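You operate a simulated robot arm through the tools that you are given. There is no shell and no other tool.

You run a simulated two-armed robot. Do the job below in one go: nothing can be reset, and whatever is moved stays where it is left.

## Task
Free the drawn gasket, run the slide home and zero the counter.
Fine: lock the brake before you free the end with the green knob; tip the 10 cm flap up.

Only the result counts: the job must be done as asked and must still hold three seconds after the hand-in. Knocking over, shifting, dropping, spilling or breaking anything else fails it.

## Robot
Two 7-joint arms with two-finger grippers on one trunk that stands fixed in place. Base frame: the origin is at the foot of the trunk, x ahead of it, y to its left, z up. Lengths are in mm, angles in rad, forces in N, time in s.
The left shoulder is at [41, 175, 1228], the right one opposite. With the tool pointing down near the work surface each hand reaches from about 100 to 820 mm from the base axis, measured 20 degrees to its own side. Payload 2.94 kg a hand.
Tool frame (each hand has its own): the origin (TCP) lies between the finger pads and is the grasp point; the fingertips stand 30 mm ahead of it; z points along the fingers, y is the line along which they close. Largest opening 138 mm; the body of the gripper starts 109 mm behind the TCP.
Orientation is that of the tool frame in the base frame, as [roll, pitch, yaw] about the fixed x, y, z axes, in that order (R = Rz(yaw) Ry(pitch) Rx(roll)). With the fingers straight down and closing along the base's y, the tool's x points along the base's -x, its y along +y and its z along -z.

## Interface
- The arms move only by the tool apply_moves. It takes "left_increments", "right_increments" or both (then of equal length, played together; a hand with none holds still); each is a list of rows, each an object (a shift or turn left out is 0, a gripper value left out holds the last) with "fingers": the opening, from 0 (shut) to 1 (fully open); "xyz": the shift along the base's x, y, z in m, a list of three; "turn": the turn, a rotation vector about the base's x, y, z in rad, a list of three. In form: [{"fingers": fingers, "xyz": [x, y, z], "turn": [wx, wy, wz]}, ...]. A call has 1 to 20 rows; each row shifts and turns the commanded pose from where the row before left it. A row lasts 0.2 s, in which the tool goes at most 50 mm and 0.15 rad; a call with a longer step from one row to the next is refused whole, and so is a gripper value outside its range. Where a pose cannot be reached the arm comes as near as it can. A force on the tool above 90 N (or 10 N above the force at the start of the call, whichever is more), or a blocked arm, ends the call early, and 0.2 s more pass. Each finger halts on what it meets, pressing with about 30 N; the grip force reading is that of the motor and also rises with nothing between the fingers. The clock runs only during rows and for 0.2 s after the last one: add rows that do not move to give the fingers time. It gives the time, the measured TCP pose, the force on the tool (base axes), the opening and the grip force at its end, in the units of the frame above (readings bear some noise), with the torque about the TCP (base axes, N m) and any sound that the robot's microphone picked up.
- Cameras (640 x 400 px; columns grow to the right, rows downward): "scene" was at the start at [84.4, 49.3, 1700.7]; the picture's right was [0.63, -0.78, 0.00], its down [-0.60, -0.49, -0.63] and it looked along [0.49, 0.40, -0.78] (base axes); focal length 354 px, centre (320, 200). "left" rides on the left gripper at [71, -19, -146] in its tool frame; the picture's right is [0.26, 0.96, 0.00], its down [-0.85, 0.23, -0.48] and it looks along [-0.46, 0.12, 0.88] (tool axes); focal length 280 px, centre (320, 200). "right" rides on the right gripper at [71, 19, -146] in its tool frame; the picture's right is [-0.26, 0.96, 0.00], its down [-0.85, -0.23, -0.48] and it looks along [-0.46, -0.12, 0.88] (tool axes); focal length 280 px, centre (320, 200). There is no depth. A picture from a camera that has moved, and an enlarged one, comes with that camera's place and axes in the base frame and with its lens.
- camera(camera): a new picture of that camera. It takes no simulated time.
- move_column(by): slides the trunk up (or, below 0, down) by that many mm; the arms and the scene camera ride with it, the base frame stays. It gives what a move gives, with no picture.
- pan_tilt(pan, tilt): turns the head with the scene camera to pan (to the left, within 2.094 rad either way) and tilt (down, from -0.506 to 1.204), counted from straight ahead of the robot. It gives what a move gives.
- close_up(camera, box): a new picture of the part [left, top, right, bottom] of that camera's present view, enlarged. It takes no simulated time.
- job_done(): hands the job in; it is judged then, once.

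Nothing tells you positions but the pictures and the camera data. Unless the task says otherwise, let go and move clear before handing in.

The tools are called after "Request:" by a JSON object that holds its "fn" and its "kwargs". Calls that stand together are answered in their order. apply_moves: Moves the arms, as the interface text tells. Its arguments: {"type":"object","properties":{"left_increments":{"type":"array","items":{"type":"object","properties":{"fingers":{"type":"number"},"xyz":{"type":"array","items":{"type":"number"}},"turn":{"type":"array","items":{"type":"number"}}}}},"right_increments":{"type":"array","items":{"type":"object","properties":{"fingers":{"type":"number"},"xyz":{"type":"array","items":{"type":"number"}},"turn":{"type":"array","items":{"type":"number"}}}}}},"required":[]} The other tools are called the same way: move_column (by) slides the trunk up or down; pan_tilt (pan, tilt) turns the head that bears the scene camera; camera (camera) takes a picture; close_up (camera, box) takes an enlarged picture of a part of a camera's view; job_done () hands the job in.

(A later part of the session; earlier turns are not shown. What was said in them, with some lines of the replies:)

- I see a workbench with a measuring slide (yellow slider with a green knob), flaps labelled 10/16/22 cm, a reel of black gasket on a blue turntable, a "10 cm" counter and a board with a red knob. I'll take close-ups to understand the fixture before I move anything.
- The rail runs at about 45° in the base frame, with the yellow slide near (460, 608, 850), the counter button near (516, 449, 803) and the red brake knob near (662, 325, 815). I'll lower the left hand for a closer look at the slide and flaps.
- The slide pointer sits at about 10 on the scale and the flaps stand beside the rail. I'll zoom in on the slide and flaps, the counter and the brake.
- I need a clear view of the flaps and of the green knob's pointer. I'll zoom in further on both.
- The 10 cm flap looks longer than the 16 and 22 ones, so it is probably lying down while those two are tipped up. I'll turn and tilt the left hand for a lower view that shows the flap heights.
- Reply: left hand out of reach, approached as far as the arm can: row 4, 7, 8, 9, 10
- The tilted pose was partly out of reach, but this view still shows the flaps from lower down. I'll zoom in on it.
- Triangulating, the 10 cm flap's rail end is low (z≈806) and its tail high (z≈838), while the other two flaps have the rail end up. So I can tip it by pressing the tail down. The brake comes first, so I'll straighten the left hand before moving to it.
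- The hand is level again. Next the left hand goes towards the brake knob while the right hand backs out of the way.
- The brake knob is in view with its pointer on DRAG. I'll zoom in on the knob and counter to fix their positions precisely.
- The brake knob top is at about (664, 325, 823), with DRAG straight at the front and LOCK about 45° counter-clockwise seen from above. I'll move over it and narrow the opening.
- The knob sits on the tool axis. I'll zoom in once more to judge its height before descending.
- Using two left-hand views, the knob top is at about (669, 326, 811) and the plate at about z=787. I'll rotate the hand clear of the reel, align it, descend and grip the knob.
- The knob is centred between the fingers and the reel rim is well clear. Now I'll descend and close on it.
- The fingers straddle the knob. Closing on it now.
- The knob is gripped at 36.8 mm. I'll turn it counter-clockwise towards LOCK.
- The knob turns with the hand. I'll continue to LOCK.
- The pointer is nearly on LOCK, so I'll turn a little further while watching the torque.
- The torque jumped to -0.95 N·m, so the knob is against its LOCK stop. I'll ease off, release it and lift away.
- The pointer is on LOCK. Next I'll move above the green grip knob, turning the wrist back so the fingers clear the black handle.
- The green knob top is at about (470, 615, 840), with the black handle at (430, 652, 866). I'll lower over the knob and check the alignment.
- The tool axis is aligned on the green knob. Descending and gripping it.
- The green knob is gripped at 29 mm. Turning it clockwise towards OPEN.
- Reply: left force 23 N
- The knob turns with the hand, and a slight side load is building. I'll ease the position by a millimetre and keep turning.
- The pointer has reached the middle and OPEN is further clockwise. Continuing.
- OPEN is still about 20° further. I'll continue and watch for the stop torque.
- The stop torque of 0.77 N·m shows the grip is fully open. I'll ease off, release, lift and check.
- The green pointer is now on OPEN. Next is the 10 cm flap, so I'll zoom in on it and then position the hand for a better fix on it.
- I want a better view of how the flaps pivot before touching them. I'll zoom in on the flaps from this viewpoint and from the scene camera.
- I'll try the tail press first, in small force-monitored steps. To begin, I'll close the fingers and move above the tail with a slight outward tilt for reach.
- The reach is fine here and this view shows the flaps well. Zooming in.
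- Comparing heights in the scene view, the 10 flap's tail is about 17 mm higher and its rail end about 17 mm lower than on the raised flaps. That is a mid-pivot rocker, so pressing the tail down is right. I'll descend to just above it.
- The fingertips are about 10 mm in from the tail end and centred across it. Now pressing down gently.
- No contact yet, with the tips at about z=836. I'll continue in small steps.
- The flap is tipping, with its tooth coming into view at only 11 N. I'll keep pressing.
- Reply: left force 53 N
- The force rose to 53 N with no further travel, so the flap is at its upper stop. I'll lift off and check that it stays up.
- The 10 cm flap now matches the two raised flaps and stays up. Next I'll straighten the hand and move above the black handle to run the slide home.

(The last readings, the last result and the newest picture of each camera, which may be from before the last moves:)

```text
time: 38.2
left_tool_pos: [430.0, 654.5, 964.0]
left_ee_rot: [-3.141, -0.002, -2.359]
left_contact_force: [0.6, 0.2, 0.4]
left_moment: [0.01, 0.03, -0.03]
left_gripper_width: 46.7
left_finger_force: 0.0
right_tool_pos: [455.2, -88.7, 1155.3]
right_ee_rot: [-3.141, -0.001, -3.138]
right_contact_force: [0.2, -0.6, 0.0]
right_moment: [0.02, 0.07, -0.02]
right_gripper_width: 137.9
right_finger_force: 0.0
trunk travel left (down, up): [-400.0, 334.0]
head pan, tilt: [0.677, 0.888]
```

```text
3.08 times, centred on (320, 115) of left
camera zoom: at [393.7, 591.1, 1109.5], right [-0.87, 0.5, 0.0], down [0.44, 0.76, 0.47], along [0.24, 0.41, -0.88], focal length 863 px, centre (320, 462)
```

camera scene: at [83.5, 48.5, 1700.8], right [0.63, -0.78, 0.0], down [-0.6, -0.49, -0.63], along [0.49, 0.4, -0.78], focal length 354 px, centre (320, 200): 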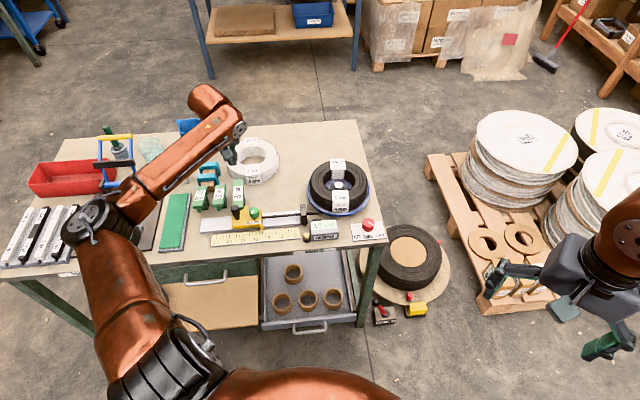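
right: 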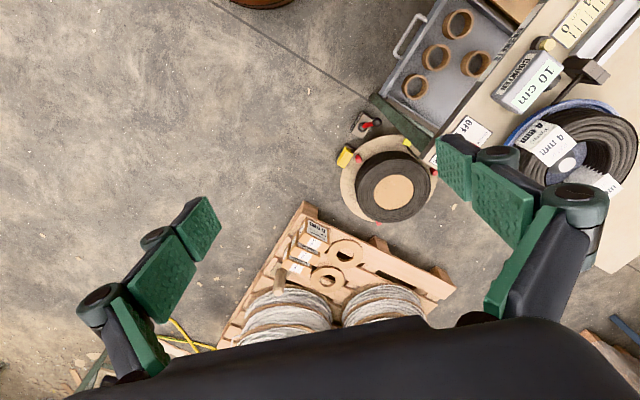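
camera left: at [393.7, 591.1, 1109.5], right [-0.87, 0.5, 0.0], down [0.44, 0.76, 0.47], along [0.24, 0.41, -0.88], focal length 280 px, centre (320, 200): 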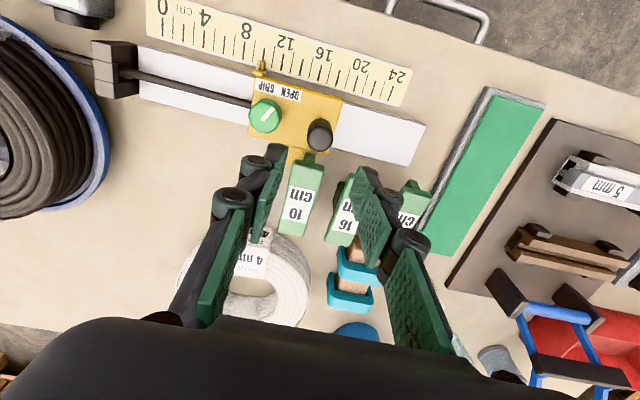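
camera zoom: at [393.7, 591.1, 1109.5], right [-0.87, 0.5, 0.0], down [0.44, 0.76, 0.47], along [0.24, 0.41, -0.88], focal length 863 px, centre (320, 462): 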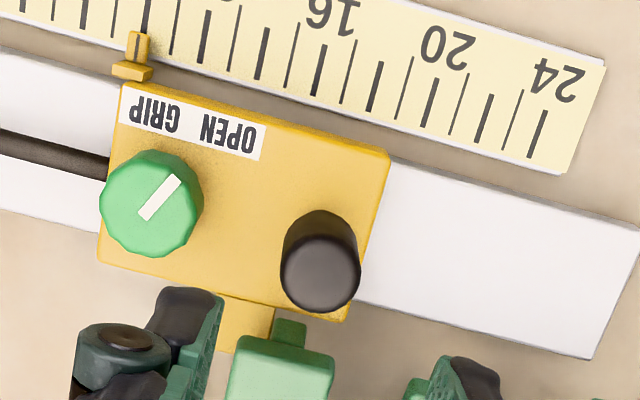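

The handle is on the tool axis and the closing direction lines up with the rail. I'll descend in two stages.

Request:
{"fn": "apply_moves", "kwargs": {"left_increments": [{"fingers": 0.34, "xyz": [-0.001, -0.0015, -0.03]}, {"fingers": 0.34, "xyz": [0, 0, -0.028]}, {"fingers": 0.34}]}}

Request:
{"fn": "camera", "kwargs": {"camera": "left"}}

Request:
{"fn": "close_up", "kwargs": {"camera": "left", "box": [240, 70, 400, 200]}}

Request:
{"fn": "close_up", "kwargs": {"camera": "scene", "box": [190, 165, 290, 240]}}

```text
time: 39.0
left_tool_pos: [428.4, 653.5, 906.8]
left_ee_rot: [-3.141, 0.0, -2.36]
left_contact_force: [0.9, -0.2, -1.0]
left_moment: [-0.02, 0.0, 0.03]
left_gripper_width: 47.0
left_finger_force: 0.0
right_tool_pos: [453.1, -88.9, 1156.0]
right_ee_rot: [3.141, -0.002, -3.14]
right_contact_force: [-0.4, 0.4, 0.3]
right_moment: [-0.04, -0.05, 0.0]
right_gripper_width: 137.8
right_finger_force: 0.0
trunk travel left (down, up): [-400.0, 334.0]
head pan, tilt: [0.677, 0.888]
```

```text
taken
camera left: at [391.4, 589.5, 1052.2], right [-0.87, 0.5, 0.0], down [0.44, 0.76, 0.48], along [0.24, 0.41, -0.88], focal length 280 px, centre (320, 200)
```

left: 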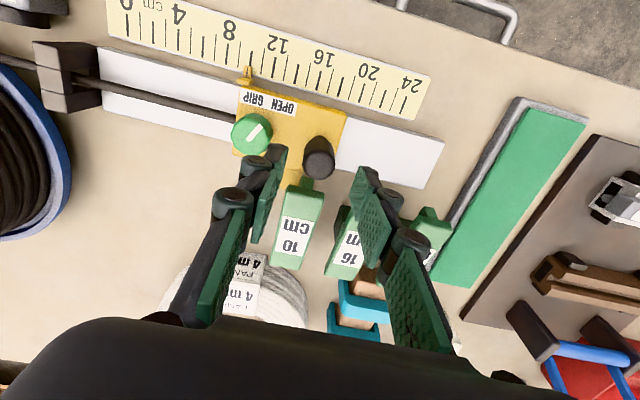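

```text
3.08 times, centred on (320, 135) of left
camera zoom: at [391.4, 589.5, 1052.2], right [-0.87, 0.5, 0.0], down [0.44, 0.76, 0.48], along [0.24, 0.41, -0.88], focal length 863 px, centre (320, 400)
```

zoom: 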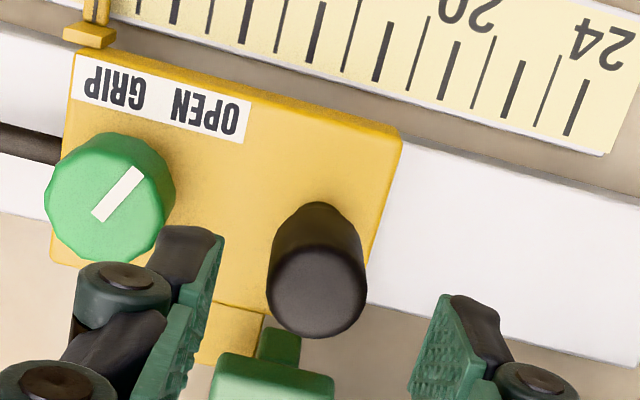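

```text
5.33 times, centred on (240, 202) of scene
camera zoom: at [84.4, 48.4, 1700.7], right [0.63, -0.78, 0.0], down [-0.6, -0.49, -0.63], along [0.49, 0.4, -0.78], focal length 1887 px, centre (747, 187)
```

zoom: 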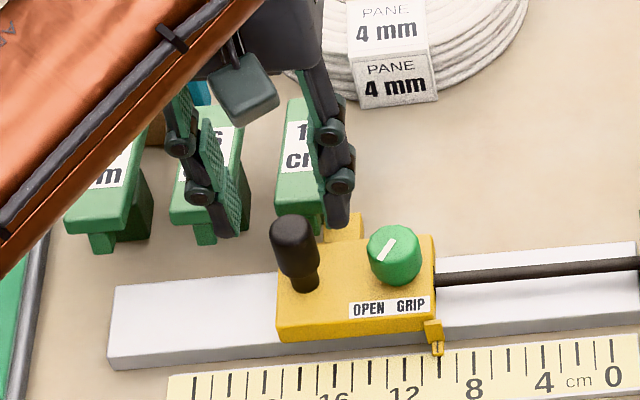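

The alignment holds. I'll narrow the opening slightly to stay clear of the green knob, then descend around the handle.

Request:
{"fn": "apply_moves", "kwargs": {"left_increments": [{"fingers": 0.28}, {"fingers": 0.28, "xyz": [0, 0, -0.02]}, {"fingers": 0.28, "xyz": [0, 0, -0.015]}, {"fingers": 0.28, "xyz": [0, 0, -0.008]}, {"fingers": 0.28}]}}

Request:
{"fn": "camera", "kwargs": {"camera": "left"}}

Request:
{"fn": "close_up", "kwargs": {"camera": "scene", "box": [190, 165, 290, 240]}}

```text
time: 40.2
left_tool_pos: [429.6, 652.5, 864.6]
left_ee_rot: [3.141, -0.001, -2.359]
left_contact_force: [0.6, -0.4, 0.3]
left_moment: [0.02, 0.02, -0.05]
left_gripper_width: 38.7
left_finger_force: 0.1
right_tool_pos: [454.5, -88.4, 1155.4]
right_ee_rot: [-3.141, -0.003, -3.14]
right_contact_force: [0.4, 0.3, 0.3]
right_moment: [-0.01, 0.0, -0.01]
right_gripper_width: 138.2
right_finger_force: 0.1
trunk travel left (down, up): [-400.0, 334.0]
head pan, tilt: [0.677, 0.888]
```

```text
taken
camera left: at [393.0, 589.1, 1009.8], right [-0.87, 0.5, 0.0], down [0.44, 0.76, 0.48], along [0.24, 0.41, -0.88], focal length 280 px, centre (320, 200)
```

left: 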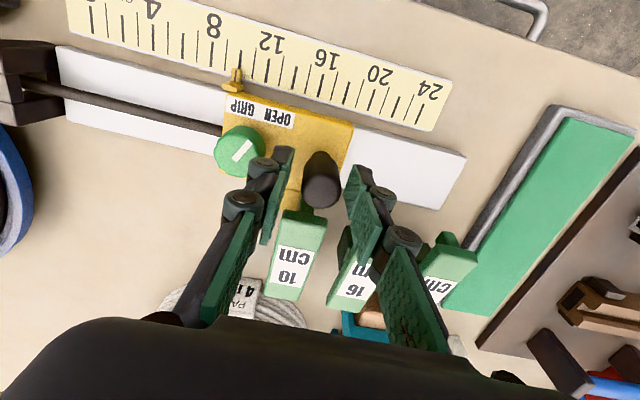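

```text
5.33 times, centred on (240, 202) of scene
camera zoom: at [84.3, 48.7, 1700.7], right [0.63, -0.78, 0.0], down [-0.6, -0.49, -0.63], along [0.49, 0.4, -0.78], focal length 1887 px, centre (747, 187)
```

zoom: 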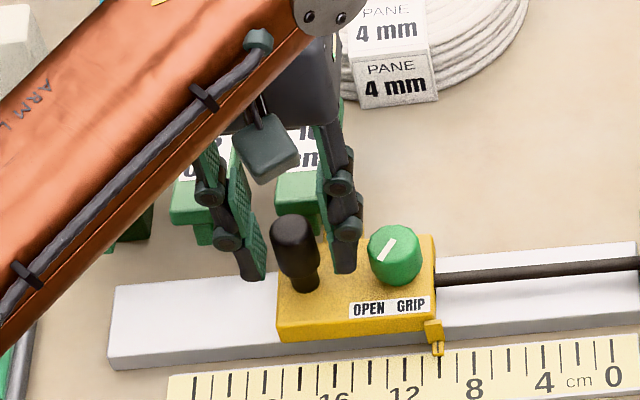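

The fingers straddle the handle with the slide still at 10. I'll close to a loose capture and push the slide along the rail towards 0.

Request:
{"fn": "apply_moves", "kwargs": {"left_increments": [{"fingers": 0.19}, {"fingers": 0.19}, {"fingers": 0.19, "xyz": [0.0071, -0.007, 0]}, {"fingers": 0.19, "xyz": [0.0107, -0.0105, 0]}, {"fingers": 0.19}]}}

Request:
{"fn": "camera", "kwargs": {"camera": "left"}}

Request:
{"fn": "close_up", "kwargs": {"camera": "scene", "box": [190, 165, 290, 240]}}

```text
time: 41.4
left_tool_pos: [447.2, 634.5, 865.6]
left_ee_rot: [-3.141, 0.0, -2.36]
left_contact_force: [-0.7, -0.6, -0.1]
left_moment: [0.04, 0.02, -0.01]
left_gripper_width: 26.6
left_finger_force: 0.1
right_tool_pos: [453.1, -88.7, 1157.0]
right_ee_rot: [3.139, -0.003, -3.14]
right_contact_force: [0.4, 0.0, -0.3]
right_moment: [-0.01, -0.02, -0.02]
right_gripper_width: 137.9
right_finger_force: 0.0
trunk travel left (down, up): [-400.0, 334.0]
head pan, tilt: [0.677, 0.888]
```

```text
taken
camera left: at [409.5, 571.3, 1009.8], right [-0.87, 0.5, 0.0], down [0.44, 0.76, 0.48], along [0.24, 0.41, -0.88], focal length 280 px, centre (320, 200)
```

left: 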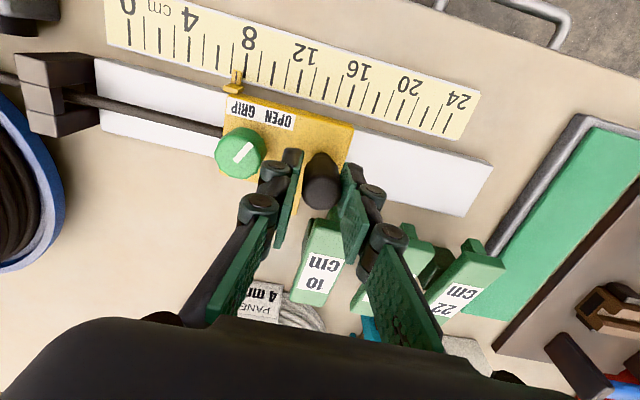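

```text
5.33 times, centred on (240, 202) of scene
camera zoom: at [84.0, 49.0, 1700.7], right [0.63, -0.78, 0.0], down [-0.6, -0.49, -0.63], along [0.49, 0.4, -0.78], focal length 1887 px, centre (747, 187)
```

zoom: 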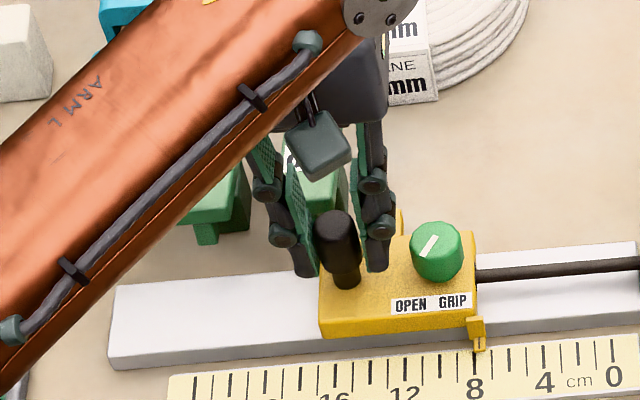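

The slide moves easily and is now at about 7.8. Continuing towards 0.

Request:
{"fn": "apply_moves", "kwargs": {"left_increments": [{"fingers": 0.19, "xyz": [0.0107, -0.0105, 0]}, {"fingers": 0.19, "xyz": [0.0107, -0.0105, 0]}, {"fingers": 0.19, "xyz": [0.0107, -0.0105, 0]}, {"fingers": 0.19, "xyz": [0.0107, -0.0105, 0]}, {"fingers": 0.19, "xyz": [0.0071, -0.007, 0]}, {"fingers": 0.19}]}}

Request:
{"fn": "camera", "kwargs": {"camera": "left"}}

Request:
{"fn": "close_up", "kwargs": {"camera": "scene", "box": [220, 165, 340, 255]}}

```text
time: 42.8
left_tool_pos: [496.0, 586.7, 865.4]
left_ee_rot: [-3.14, 0.001, -2.36]
left_contact_force: [0.0, 0.3, -0.4]
left_moment: [-0.03, 0.01, 0.03]
left_gripper_width: 26.6
left_finger_force: 0.2
right_tool_pos: [453.2, -88.6, 1155.8]
right_ee_rot: [-3.141, -0.002, -3.141]
right_contact_force: [0.8, -0.1, -0.6]
right_moment: [-0.02, -0.02, 0.02]
right_gripper_width: 137.9
right_finger_force: 0.0
trunk travel left (down, up): [-400.0, 334.0]
head pan, tilt: [0.677, 0.888]
```

```text
taken
camera left: at [460.1, 522.5, 1010.3], right [-0.87, 0.5, 0.0], down [0.44, 0.76, 0.48], along [0.24, 0.41, -0.88], focal length 280 px, centre (320, 200)
```

left: 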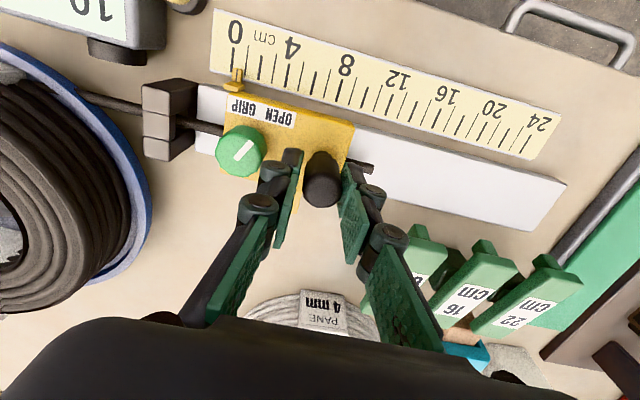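

```text
4.44 times, centred on (280, 210) of scene
camera zoom: at [84.2, 48.8, 1700.7], right [0.63, -0.78, 0.0], down [-0.6, -0.49, -0.63], along [0.49, 0.4, -0.78], focal length 1572 px, centre (498, 156)
```

zoom: 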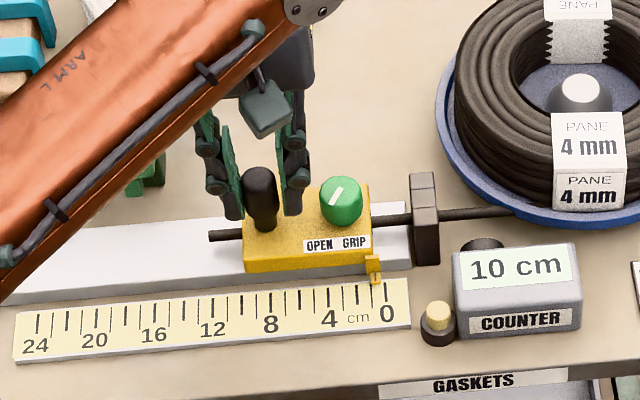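

The freed cord end now sticks out behind the slide, which is at about 0.8. I'll finish the last centimetre slowly and watch for the end stop.

Request:
{"fn": "apply_moves", "kwargs": {"left_increments": [{"fingers": 0.19, "xyz": [0.0028, -0.0028, 0]}, {"fingers": 0.19, "xyz": [0.0018, -0.0018, 0]}, {"fingers": 0.19}]}}

Request:
{"fn": "close_up", "kwargs": {"camera": "left", "box": [190, 0, 350, 130]}}

Request:
{"fn": "close_up", "kwargs": {"camera": "scene", "box": [270, 200, 340, 250]}}

```text
time: 43.6
left_tool_pos: [501.2, 583.5, 865.8]
left_ee_rot: [3.141, -0.001, -2.36]
left_contact_force: [0.1, 0.7, -0.3]
left_moment: [0.06, 0.03, 0.03]
left_gripper_width: 27.1
left_finger_force: 0.6
right_tool_pos: [453.7, -88.5, 1155.0]
right_ee_rot: [3.141, -0.001, -3.14]
right_contact_force: [-1.1, -0.2, 0.1]
right_moment: [0.02, 0.0, -0.01]
right_gripper_width: 137.8
right_finger_force: 0.1
trunk travel left (down, up): [-400.0, 334.0]
head pan, tilt: [0.677, 0.888]
```

```text
3.08 times, centred on (270, 65) of left
camera zoom: at [464.9, 518.1, 1009.9], right [-0.87, 0.5, 0.0], down [0.44, 0.76, 0.48], along [0.24, 0.41, -0.88], focal length 863 px, centre (474, 615)
```

zoom: 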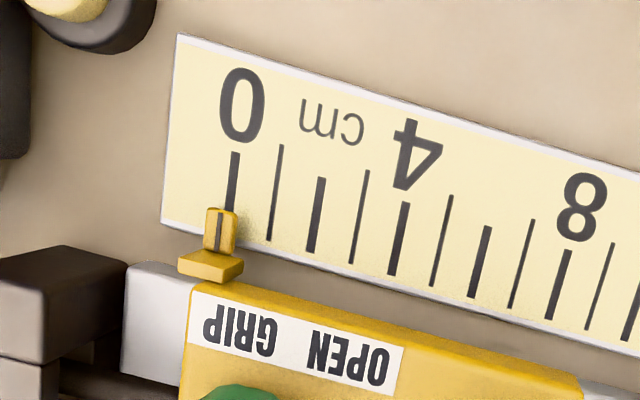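

```text
8.00 times, centred on (305, 225) of scene
camera zoom: at [84.3, 48.9, 1700.7], right [0.63, -0.78, 0.0], down [-0.6, -0.49, -0.63], along [0.49, 0.4, -0.78], focal length 2830 px, centre (440, 0)
```

zoom: 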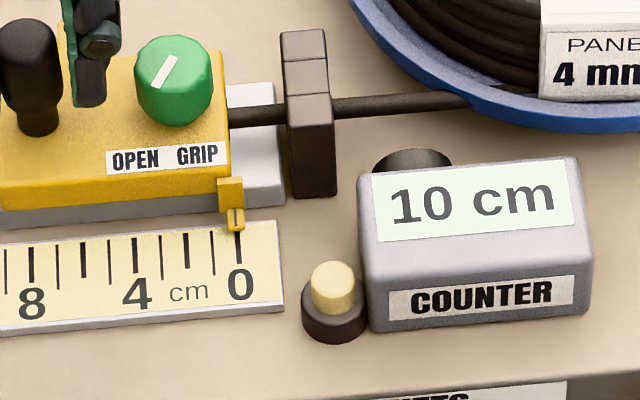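

The pointer is practically at 0. I'll nudge it to find the hard stop.

Request:
{"fn": "apply_moves", "kwargs": {"left_increments": [{"fingers": 0.19, "xyz": [0.0011, -0.0011, 0]}, {"fingers": 0.19, "xyz": [0.0011, -0.0011, 0]}, {"fingers": 0.19}]}}

Request:
{"fn": "close_up", "kwargs": {"camera": "scene", "box": [270, 200, 340, 250]}}

```text
time: 44.4
left_tool_pos: [503.4, 581.0, 866.5]
left_ee_rot: [3.138, 0.001, -2.357]
left_contact_force: [-4.3, 5.8, 0.4]
left_moment: [0.15, 0.08, -0.03]
left_gripper_width: 30.6
left_finger_force: 3.1
right_tool_pos: [454.2, -88.3, 1156.6]
right_ee_rot: [3.141, 0.0, -3.139]
right_contact_force: [-0.3, -0.1, 0.2]
right_moment: [-0.02, 0.04, 0.01]
right_gripper_width: 138.0
right_finger_force: 0.1
trunk travel left (down, up): [-400.0, 334.0]
head pan, tilt: [0.677, 0.888]
```

```text
8.00 times, centred on (305, 225) of scene
camera zoom: at [83.8, 49.5, 1700.7], right [0.63, -0.78, 0.0], down [-0.6, -0.49, -0.63], along [0.49, 0.4, -0.78], focal length 2830 px, centre (440, 0)
```

zoom: 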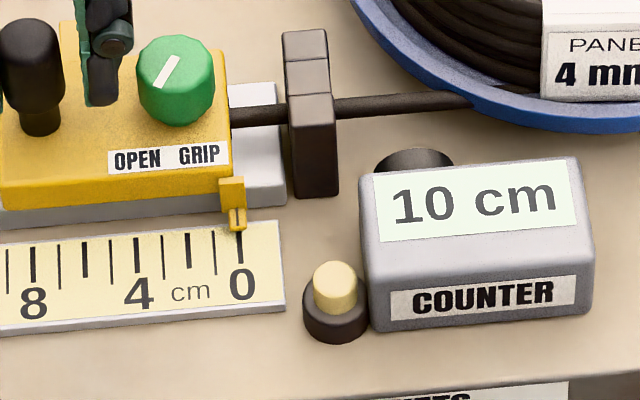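

The force rose to about 7 N and the pointer is on 0, so the slide is home against its stop. I'll open the fingers and lift straight out.

Request:
{"fn": "apply_moves", "kwargs": {"left_increments": [{"fingers": 0.26}, {"fingers": 0.26}, {"fingers": 0.26, "xyz": [0, 0, 0.02]}, {"fingers": 0.26, "xyz": [0, 0, 0.03]}, {"fingers": 0.26, "xyz": [0, 0, 0.04]}, {"fingers": 0.26, "xyz": [0, 0, 0.02]}, {"fingers": 0.26}]}}

Request:
{"fn": "camera", "kwargs": {"camera": "left"}}

Request:
{"fn": "camera", "kwargs": {"camera": "scene"}}

Request:
{"fn": "close_up", "kwargs": {"camera": "scene", "box": [220, 175, 340, 255]}}

```text
time: 46.0
left_tool_pos: [503.6, 579.5, 976.2]
left_ee_rot: [-3.141, 0.0, -2.359]
left_contact_force: [-0.5, -0.2, 0.3]
left_moment: [0.03, -0.02, 0.02]
left_gripper_width: 35.8
left_finger_force: 0.1
right_tool_pos: [452.9, -88.2, 1156.9]
right_ee_rot: [3.14, -0.001, -3.139]
right_contact_force: [-0.3, -0.3, -0.3]
right_moment: [-0.01, 0.02, 0.04]
right_gripper_width: 138.1
right_finger_force: 0.1
trunk travel left (down, up): [-400.0, 334.0]
head pan, tilt: [0.677, 0.888]
```

```text
taken
camera left: at [467.0, 516.1, 1120.3], right [-0.87, 0.5, 0.0], down [0.44, 0.76, 0.48], along [0.24, 0.41, -0.88], focal length 280 px, centre (320, 200)
```

left: 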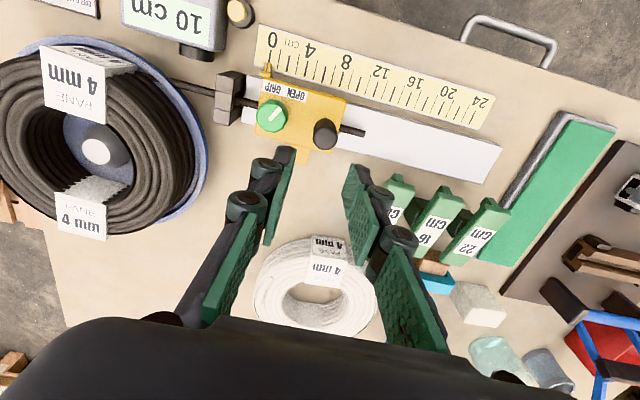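

```text
taken
camera scene: at [84.3, 48.9, 1700.6], right [0.63, -0.78, 0.0], down [-0.6, -0.49, -0.63], along [0.49, 0.4, -0.78], focal length 354 px, centre (320, 200)
```

scene: 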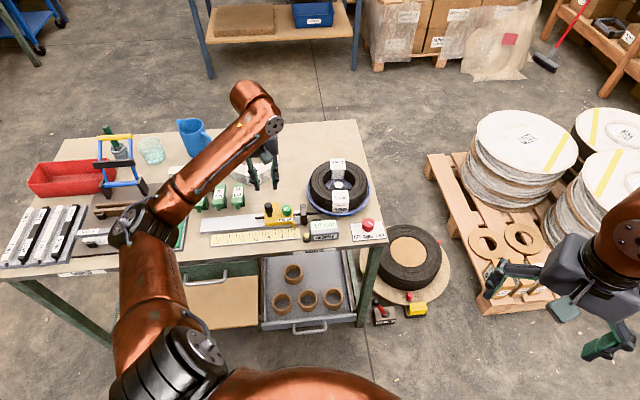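

```text
5.00 times, centred on (280, 215) of scene
camera zoom: at [84.3, 48.9, 1700.6], right [0.63, -0.78, 0.0], down [-0.6, -0.49, -0.63], along [0.49, 0.4, -0.78], focal length 1769 px, centre (520, 125)
```

zoom: 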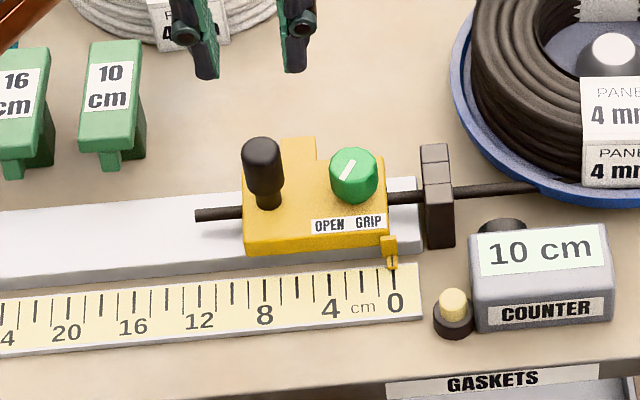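

The slide is home with the pointer on 0. The counter's yellow button is at about (520, 450, 803), beside the counter box. I'll close the fingers and move above it, offset 4 mm away from the box.

Request:
{"fn": "apply_moves", "kwargs": {"left_increments": [{"fingers": 0.0, "xyz": [0.003, -0.03, 0]}, {"fingers": 0.0, "xyz": [0.003, -0.032, 0]}, {"fingers": 0.0, "xyz": [0.004, -0.032, -0.02]}, {"fingers": 0.0, "xyz": [0.0035, -0.0324, -0.02]}, {"fingers": 0.0, "xyz": [0, 0, -0.03]}, {"fingers": 0.0}]}}

Request:
{"fn": "camera", "kwargs": {"camera": "left"}}

Request:
{"fn": "close_up", "kwargs": {"camera": "left", "box": [240, 60, 400, 190]}}

Request:
{"fn": "close_up", "kwargs": {"camera": "scene", "box": [270, 190, 350, 250]}}

```text
time: 47.4
left_tool_pos: [518.1, 452.1, 906.0]
left_ee_rot: [3.141, -0.001, -2.357]
left_contact_force: [-0.9, -0.6, 0.0]
left_moment: [0.02, -0.02, 0.0]
left_gripper_width: 0.3
left_finger_force: 28.3
right_tool_pos: [453.5, -89.9, 1155.2]
right_ee_rot: [3.14, -0.002, -3.14]
right_contact_force: [0.3, -0.7, -0.5]
right_moment: [0.02, -0.01, 0.03]
right_gripper_width: 138.0
right_finger_force: 0.1
trunk travel left (down, up): [-400.0, 334.0]
head pan, tilt: [0.677, 0.888]
```

```text
taken
camera left: at [480.4, 388.6, 1050.0], right [-0.87, 0.5, 0.0], down [0.44, 0.76, 0.48], along [0.24, 0.41, -0.88], focal length 280 px, centre (320, 200)
```

left: 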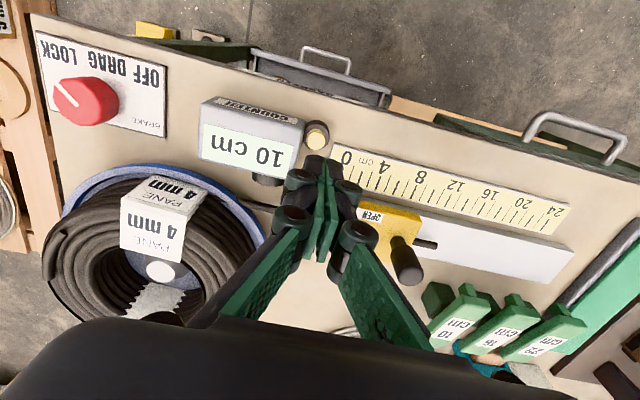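

```text
3.08 times, centred on (320, 125) of left
camera zoom: at [480.4, 388.6, 1050.0], right [-0.87, 0.5, 0.0], down [0.44, 0.76, 0.48], along [0.24, 0.41, -0.88], focal length 863 px, centre (320, 431)
```

zoom: 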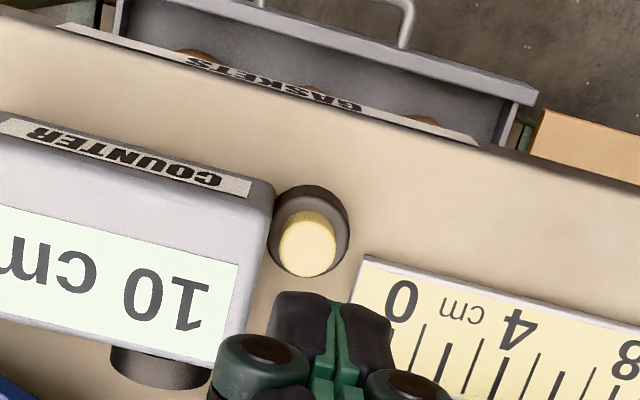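

```text
6.67 times, centred on (310, 220) of scene
camera zoom: at [84.4, 47.7, 1700.7], right [0.63, -0.78, 0.0], down [-0.6, -0.49, -0.63], along [0.49, 0.4, -0.78], focal length 2359 px, centre (387, 67)
```

zoom: 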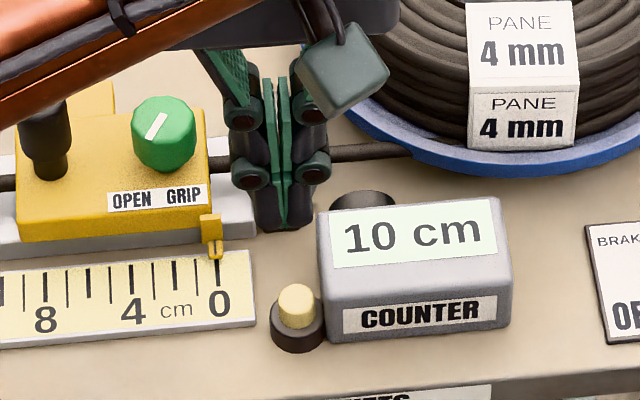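

The button is about 3.5 mm to the counter side of the tool axis, as intended. I'll descend to just above it.

Request:
{"fn": "apply_moves", "kwargs": {"left_increments": [{"fingers": 0.0, "xyz": [0.001, 0.001, -0.025]}, {"fingers": 0.0, "xyz": [0, 0, -0.025]}, {"fingers": 0.0, "xyz": [0, 0, -0.014]}, {"fingers": 0.0}]}}

Request:
{"fn": "camera", "kwargs": {"camera": "left"}}

Request:
{"fn": "close_up", "kwargs": {"camera": "left", "box": [240, 90, 400, 220]}}

Request:
{"fn": "close_up", "kwargs": {"camera": "scene", "box": [270, 190, 350, 250]}}

```text
time: 48.4
left_tool_pos: [518.9, 452.7, 840.3]
left_ee_rot: [3.141, 0.002, -2.359]
left_contact_force: [-0.1, 0.1, -0.2]
left_moment: [0.0, 0.0, 0.03]
left_gripper_width: 0.0
left_finger_force: 28.3
right_tool_pos: [453.1, -87.8, 1156.0]
right_ee_rot: [-3.14, -0.002, 3.141]
right_contact_force: [0.0, 0.2, 1.1]
right_moment: [0.03, 0.01, -0.01]
right_gripper_width: 138.1
right_finger_force: 0.0
trunk travel left (down, up): [-400.0, 334.0]
head pan, tilt: [0.677, 0.888]
```

```text
taken
camera left: at [482.1, 389.5, 986.0], right [-0.87, 0.5, 0.0], down [0.44, 0.76, 0.48], along [0.24, 0.41, -0.88], focal length 280 px, centre (320, 200)
```

left: 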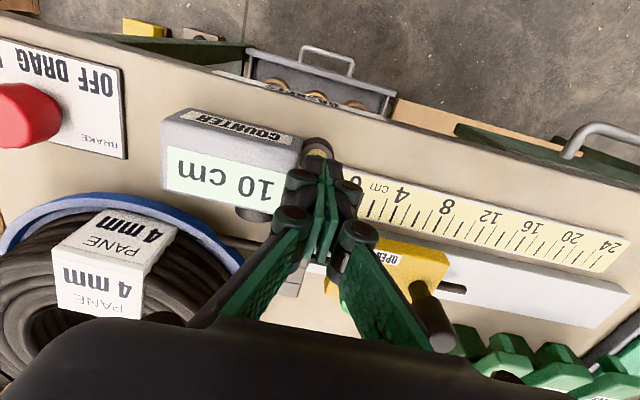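

```text
3.08 times, centred on (320, 155) of left
camera zoom: at [482.1, 389.5, 986.0], right [-0.87, 0.5, 0.0], down [0.44, 0.76, 0.48], along [0.24, 0.41, -0.88], focal length 863 px, centre (320, 338)
```

zoom: 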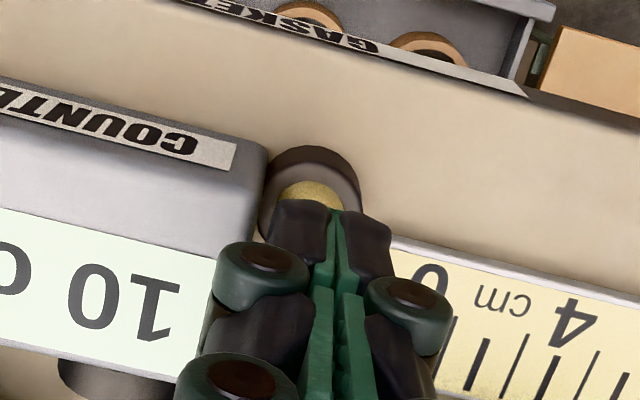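

```text
6.67 times, centred on (310, 220) of scene
camera zoom: at [84.3, 48.5, 1700.7], right [0.63, -0.78, 0.0], down [-0.6, -0.49, -0.63], along [0.49, 0.4, -0.78], focal length 2359 px, centre (387, 67)
```

zoom: 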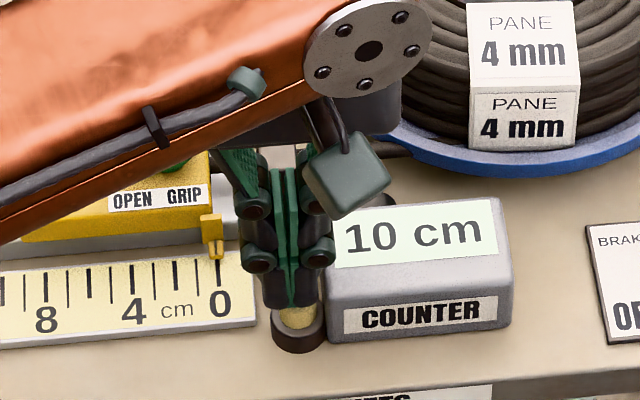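

The fingertips are right above the cap. Pressing down in small steps and watching the counter.

Request:
{"fn": "apply_moves", "kwargs": {"left_increments": [{"fingers": 0.0, "xyz": [0, 0, -0.006]}, {"fingers": 0.0, "xyz": [0, 0, -0.002]}, {"fingers": 0.0, "xyz": [0, 0, -0.002]}]}}

Request:
{"fn": "close_up", "kwargs": {"camera": "scene", "box": [270, 190, 350, 250]}}

```text
time: 49.2
left_tool_pos: [518.7, 453.4, 831.2]
left_ee_rot: [-3.141, -0.001, -2.36]
left_contact_force: [0.5, -0.6, 0.9]
left_moment: [-0.01, -0.01, -0.04]
left_gripper_width: 0.1
left_finger_force: 28.0
right_tool_pos: [452.8, -88.5, 1155.1]
right_ee_rot: [-3.141, -0.001, -3.14]
right_contact_force: [0.1, -0.5, 0.7]
right_moment: [-0.02, -0.02, 0.01]
right_gripper_width: 137.9
right_finger_force: 0.1
trunk travel left (down, up): [-400.0, 334.0]
head pan, tilt: [0.677, 0.888]
```

```text
6.67 times, centred on (310, 220) of scene
camera zoom: at [84.3, 48.5, 1700.7], right [0.63, -0.78, 0.0], down [-0.6, -0.49, -0.63], along [0.49, 0.4, -0.78], focal length 2359 px, centre (387, 67)
```

zoom: 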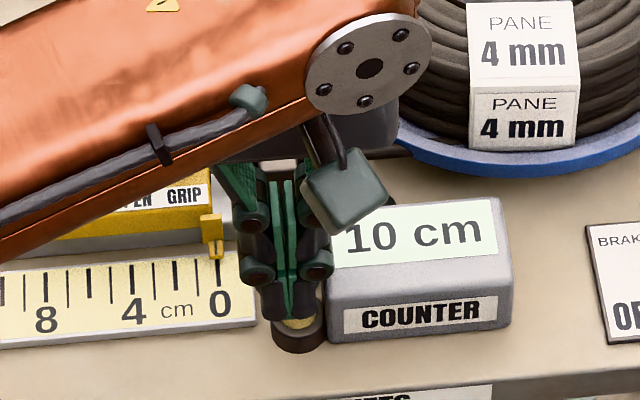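

Almost in contact. Continuing to press.

Request:
{"fn": "apply_moves", "kwargs": {"left_increments": [{"fingers": 0.0, "xyz": [0, 0, -0.002]}, {"fingers": 0.0, "xyz": [0, 0, -0.002]}, {"fingers": 0.0}]}}

Request:
{"fn": "close_up", "kwargs": {"camera": "scene", "box": [270, 190, 350, 250]}}

```text
time: 50.0
left_tool_pos: [518.1, 452.9, 827.4]
left_ee_rot: [3.141, -0.001, -2.357]
left_contact_force: [0.7, 1.4, 1.8]
left_moment: [0.04, -0.02, 0.02]
left_gripper_width: 0.1
left_finger_force: 28.3
right_tool_pos: [453.3, -89.7, 1155.3]
right_ee_rot: [-3.141, 0.0, -3.14]
right_contact_force: [-0.6, 0.1, 0.0]
right_moment: [-0.01, -0.01, -0.03]
right_gripper_width: 138.0
right_finger_force: 0.2
trunk travel left (down, up): [-400.0, 334.0]
head pan, tilt: [0.677, 0.888]
heard: click
```

```text
6.67 times, centred on (310, 220) of scene
camera zoom: at [84.2, 48.6, 1700.7], right [0.63, -0.78, 0.0], down [-0.6, -0.49, -0.63], along [0.49, 0.4, -0.78], focal length 2359 px, centre (387, 67)
```

zoom: 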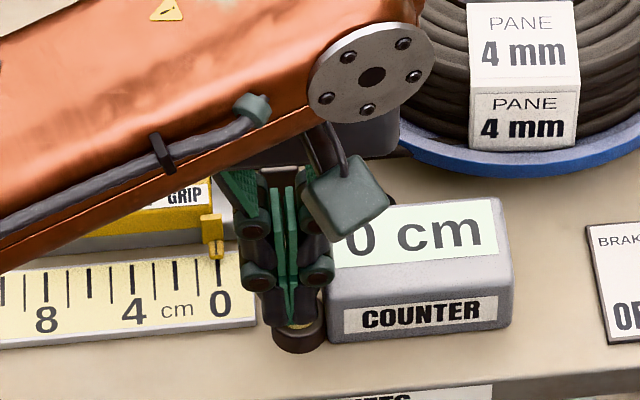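

The button clicked and the display now ends in "0 cm". I'll lift off and check everything.

Request:
{"fn": "apply_moves", "kwargs": {"left_increments": [{"fingers": 0.0, "xyz": [0, 0, 0.01]}, {"fingers": 0.0, "xyz": [0, 0, 0.03]}, {"fingers": 0.0, "xyz": [0, 0, 0.04]}, {"fingers": 0.0, "xyz": [0, 0, 0.045]}, {"fingers": 0.0, "xyz": [-0.02, -0.03, 0.03]}, {"fingers": 0.0, "xyz": [-0.03, -0.035, 0.02]}, {"fingers": 0.0, "xyz": [-0.03, -0.035, 0.02]}, {"fingers": 0.0, "xyz": [-0.03, -0.035, 0.02]}, {"fingers": 0.0}]}}

Request:
{"fn": "camera", "kwargs": {"camera": "scene"}}

Request:
{"fn": "close_up", "kwargs": {"camera": "scene", "box": [190, 165, 400, 260]}}

Request:
{"fn": "close_up", "kwargs": {"camera": "scene", "box": [250, 190, 350, 255]}}

Request:
{"fn": "camera", "kwargs": {"camera": "left"}}

```text
refused: row 6 steps farther than a row can; nothing moved
```

```text
taken
camera scene: at [84.2, 48.6, 1700.7], right [0.63, -0.78, 0.0], down [-0.6, -0.49, -0.63], along [0.49, 0.4, -0.78], focal length 354 px, centre (320, 200)
```

scene: 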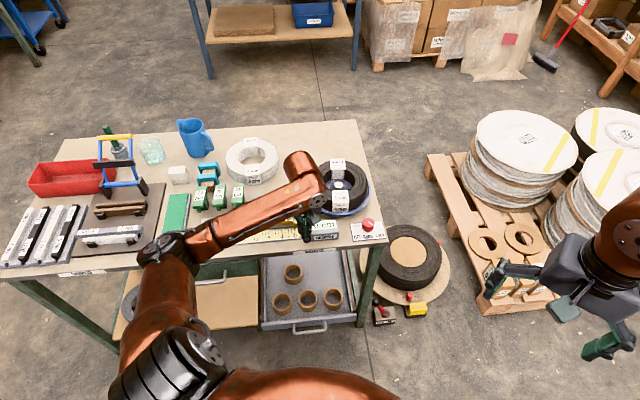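

```text
3.05 times, centred on (295, 212) of scene
camera zoom: at [84.2, 48.6, 1700.7], right [0.63, -0.78, 0.0], down [-0.6, -0.49, -0.63], along [0.49, 0.4, -0.78], focal length 1078 px, centre (396, 162)
```

zoom: 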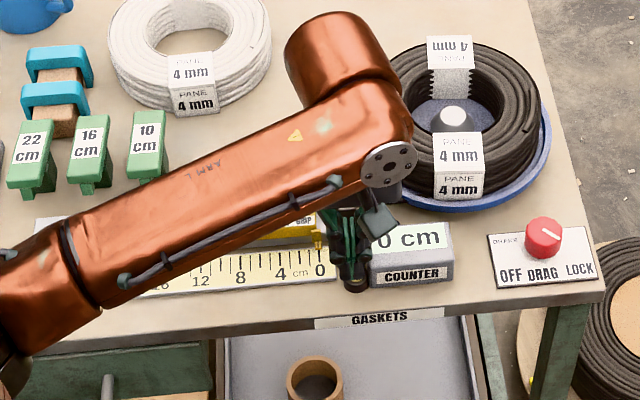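

```text
6.15 times, centred on (300, 222) of scene
camera zoom: at [84.2, 48.6, 1700.7], right [0.63, -0.78, 0.0], down [-0.6, -0.49, -0.63], along [0.49, 0.4, -0.78], focal length 2177 px, centre (443, 62)
```

zoom: 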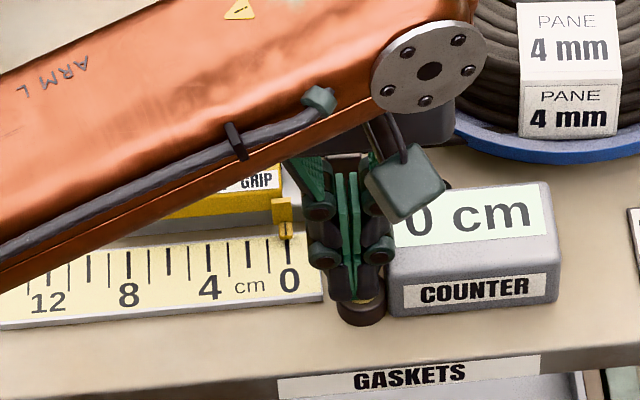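

```text
taken
camera left: at [481.3, 389.9, 972.1], right [-0.87, 0.5, 0.0], down [0.44, 0.76, 0.48], along [0.24, 0.41, -0.88], focal length 280 px, centre (320, 200)
```

left: 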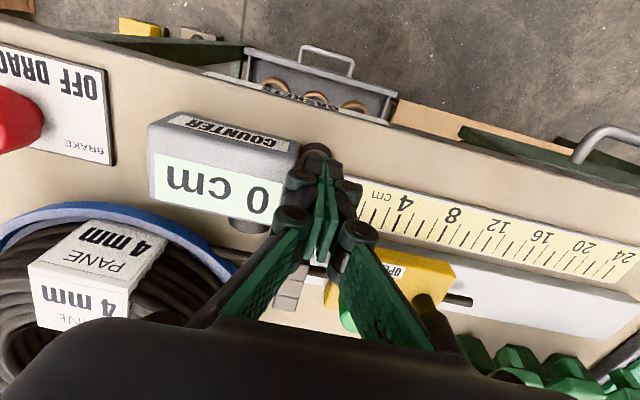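

That move was refused for a step that was too long, so nothing moved. The display reads "0 cm"; I'll retract with smaller steps.

Request:
{"fn": "apply_moves", "kwargs": {"left_increments": [{"fingers": 0.0, "xyz": [0, 0, 0.01]}, {"fingers": 0.0, "xyz": [0, 0, 0.03]}, {"fingers": 0.0, "xyz": [0, 0, 0.04]}, {"fingers": 0.0, "xyz": [0, 0, 0.04]}, {"fingers": 0.0, "xyz": [0, 0, 0.04]}, {"fingers": 0.0, "xyz": [-0.01, -0.02, 0.035]}, {"fingers": 0.0, "xyz": [-0.02, -0.03, 0.02]}, {"fingers": 0.0, "xyz": [-0.02, -0.03, 0.02]}, {"fingers": 0.0, "xyz": [-0.02, -0.03, 0.02]}, {"fingers": 0.0}]}}

Request:
{"fn": "camera", "kwargs": {"camera": "scene"}}

Request:
{"fn": "close_up", "kwargs": {"camera": "scene", "box": [190, 165, 400, 260]}}

Request:
{"fn": "camera", "kwargs": {"camera": "left"}}

```text
time: 52.2
left_tool_pos: [447.9, 343.3, 1083.8]
left_ee_rot: [-3.142, -0.003, -2.359]
left_contact_force: [0.8, -0.2, 0.4]
left_moment: [0.0, 0.01, 0.0]
left_gripper_width: 0.0
left_finger_force: 28.6
right_tool_pos: [454.6, -88.5, 1155.2]
right_ee_rot: [3.141, -0.003, -3.141]
right_contact_force: [0.3, -0.3, 0.0]
right_moment: [-0.02, -0.01, -0.03]
right_gripper_width: 137.9
right_finger_force: 0.0
trunk travel left (down, up): [-400.0, 334.0]
head pan, tilt: [0.677, 0.888]
```

```text
taken
camera scene: at [85.0, 49.5, 1700.6], right [0.63, -0.78, 0.0], down [-0.6, -0.49, -0.63], along [0.49, 0.39, -0.78], focal length 354 px, centre (320, 200)
```

scene: 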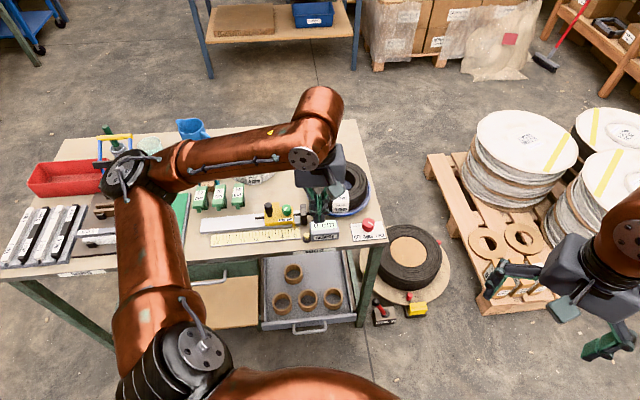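

```text
3.05 times, centred on (295, 212) of scene
camera zoom: at [85.0, 49.5, 1700.6], right [0.63, -0.78, 0.0], down [-0.6, -0.49, -0.63], along [0.49, 0.39, -0.78], focal length 1078 px, centre (396, 162)
```

zoom: 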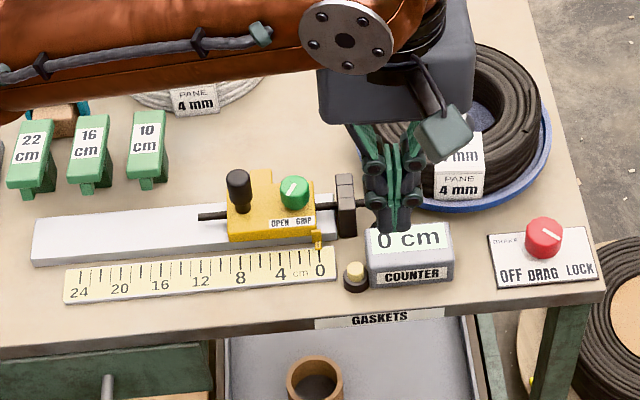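

```text
taken
camera left: at [411.3, 279.8, 1227.7], right [-0.87, 0.5, 0.0], down [0.44, 0.76, 0.47], along [0.24, 0.41, -0.88], focal length 280 px, centre (320, 200)
```

left: 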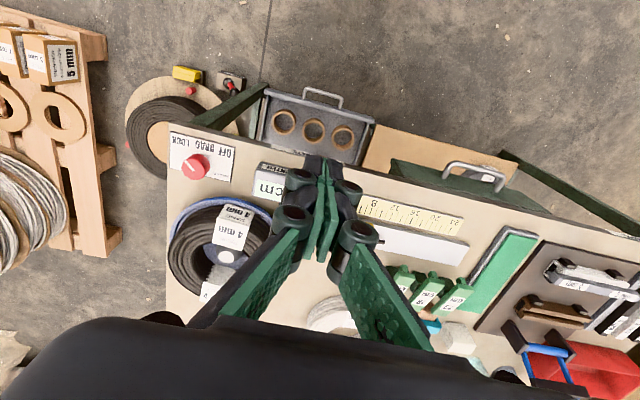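

The counter reads 0, the slide is at 0, the flap is up and the brake is on LOCK. I'll do a last detailed check of each before handing in.

Request:
{"fn": "close_up", "kwargs": {"camera": "scene", "box": [185, 175, 255, 230]}}

Request:
{"fn": "close_up", "kwargs": {"camera": "scene", "box": [255, 195, 325, 250]}}

Request:
{"fn": "close_up", "kwargs": {"camera": "scene", "box": [310, 205, 395, 260]}}

```text
7.27 times, centred on (220, 202) of scene
camera zoom: at [85.0, 49.5, 1700.6], right [0.63, -0.78, 0.0], down [-0.6, -0.49, -0.63], along [0.49, 0.39, -0.78], focal length 2573 px, centre (1047, 182)
```

zoom: 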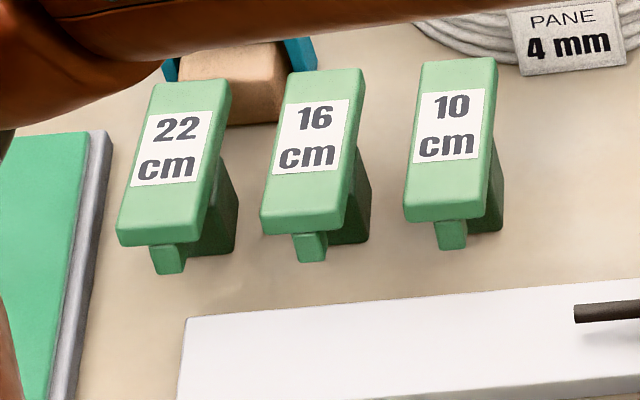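

```text
7.27 times, centred on (290, 222) of scene
camera zoom: at [85.0, 49.5, 1700.6], right [0.63, -0.78, 0.0], down [-0.6, -0.49, -0.63], along [0.49, 0.39, -0.78], focal length 2573 px, centre (538, 36)
```

zoom: 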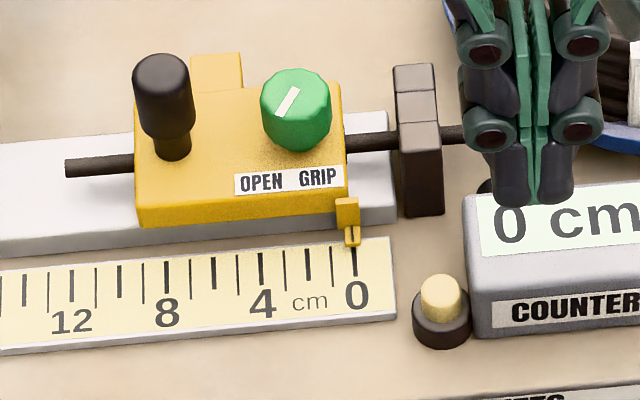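

```text
7.27 times, centred on (352, 232) of scene
camera zoom: at [85.0, 49.5, 1700.6], right [0.63, -0.78, 0.0], down [-0.6, -0.49, -0.63], along [0.49, 0.39, -0.78], focal length 2573 px, centre (84, -36)
```

zoom: 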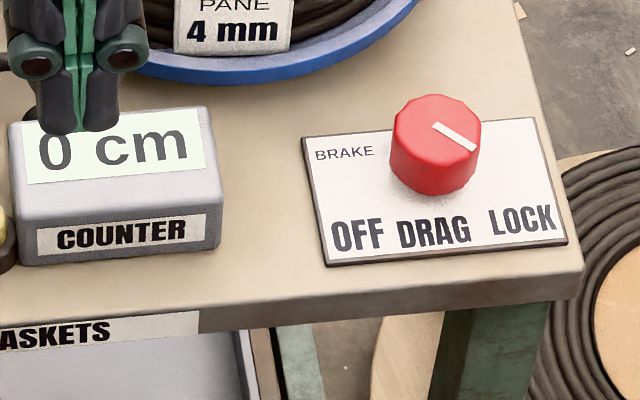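

Every check passes. The brake points to LOCK, the grip knob to OPEN, the cord end is free, the 10 cm flap matches the raised ones, the slide is at 0 and the counter shows 0 cm. The hand is clear, so I'm handing in.

Request:
{"fn": "job_done", "kwargs": {}}

```text
The job is handed in.
```

The job is done and handed in; the last pictures before hand-in showed every part where you asked for it:

- **Brake:** turned to its LOCK stop before I touched the green knob.
- **Gasket:** the green knob is at its OPEN stop and the drawn end is free, sticking out behind the slide.
- **10 cm flap:** tipped up by pressing its tail down. It stayed up and matches the 16 and 22 cm flaps.
- **Slide:** run home against its stop, with the pointer on 0.
- **Counter:** reset with its button, which clicked; it now reads 0 cm.

I saw nothing else shifted or knocked over. Both hands were clear of the work at hand-in.
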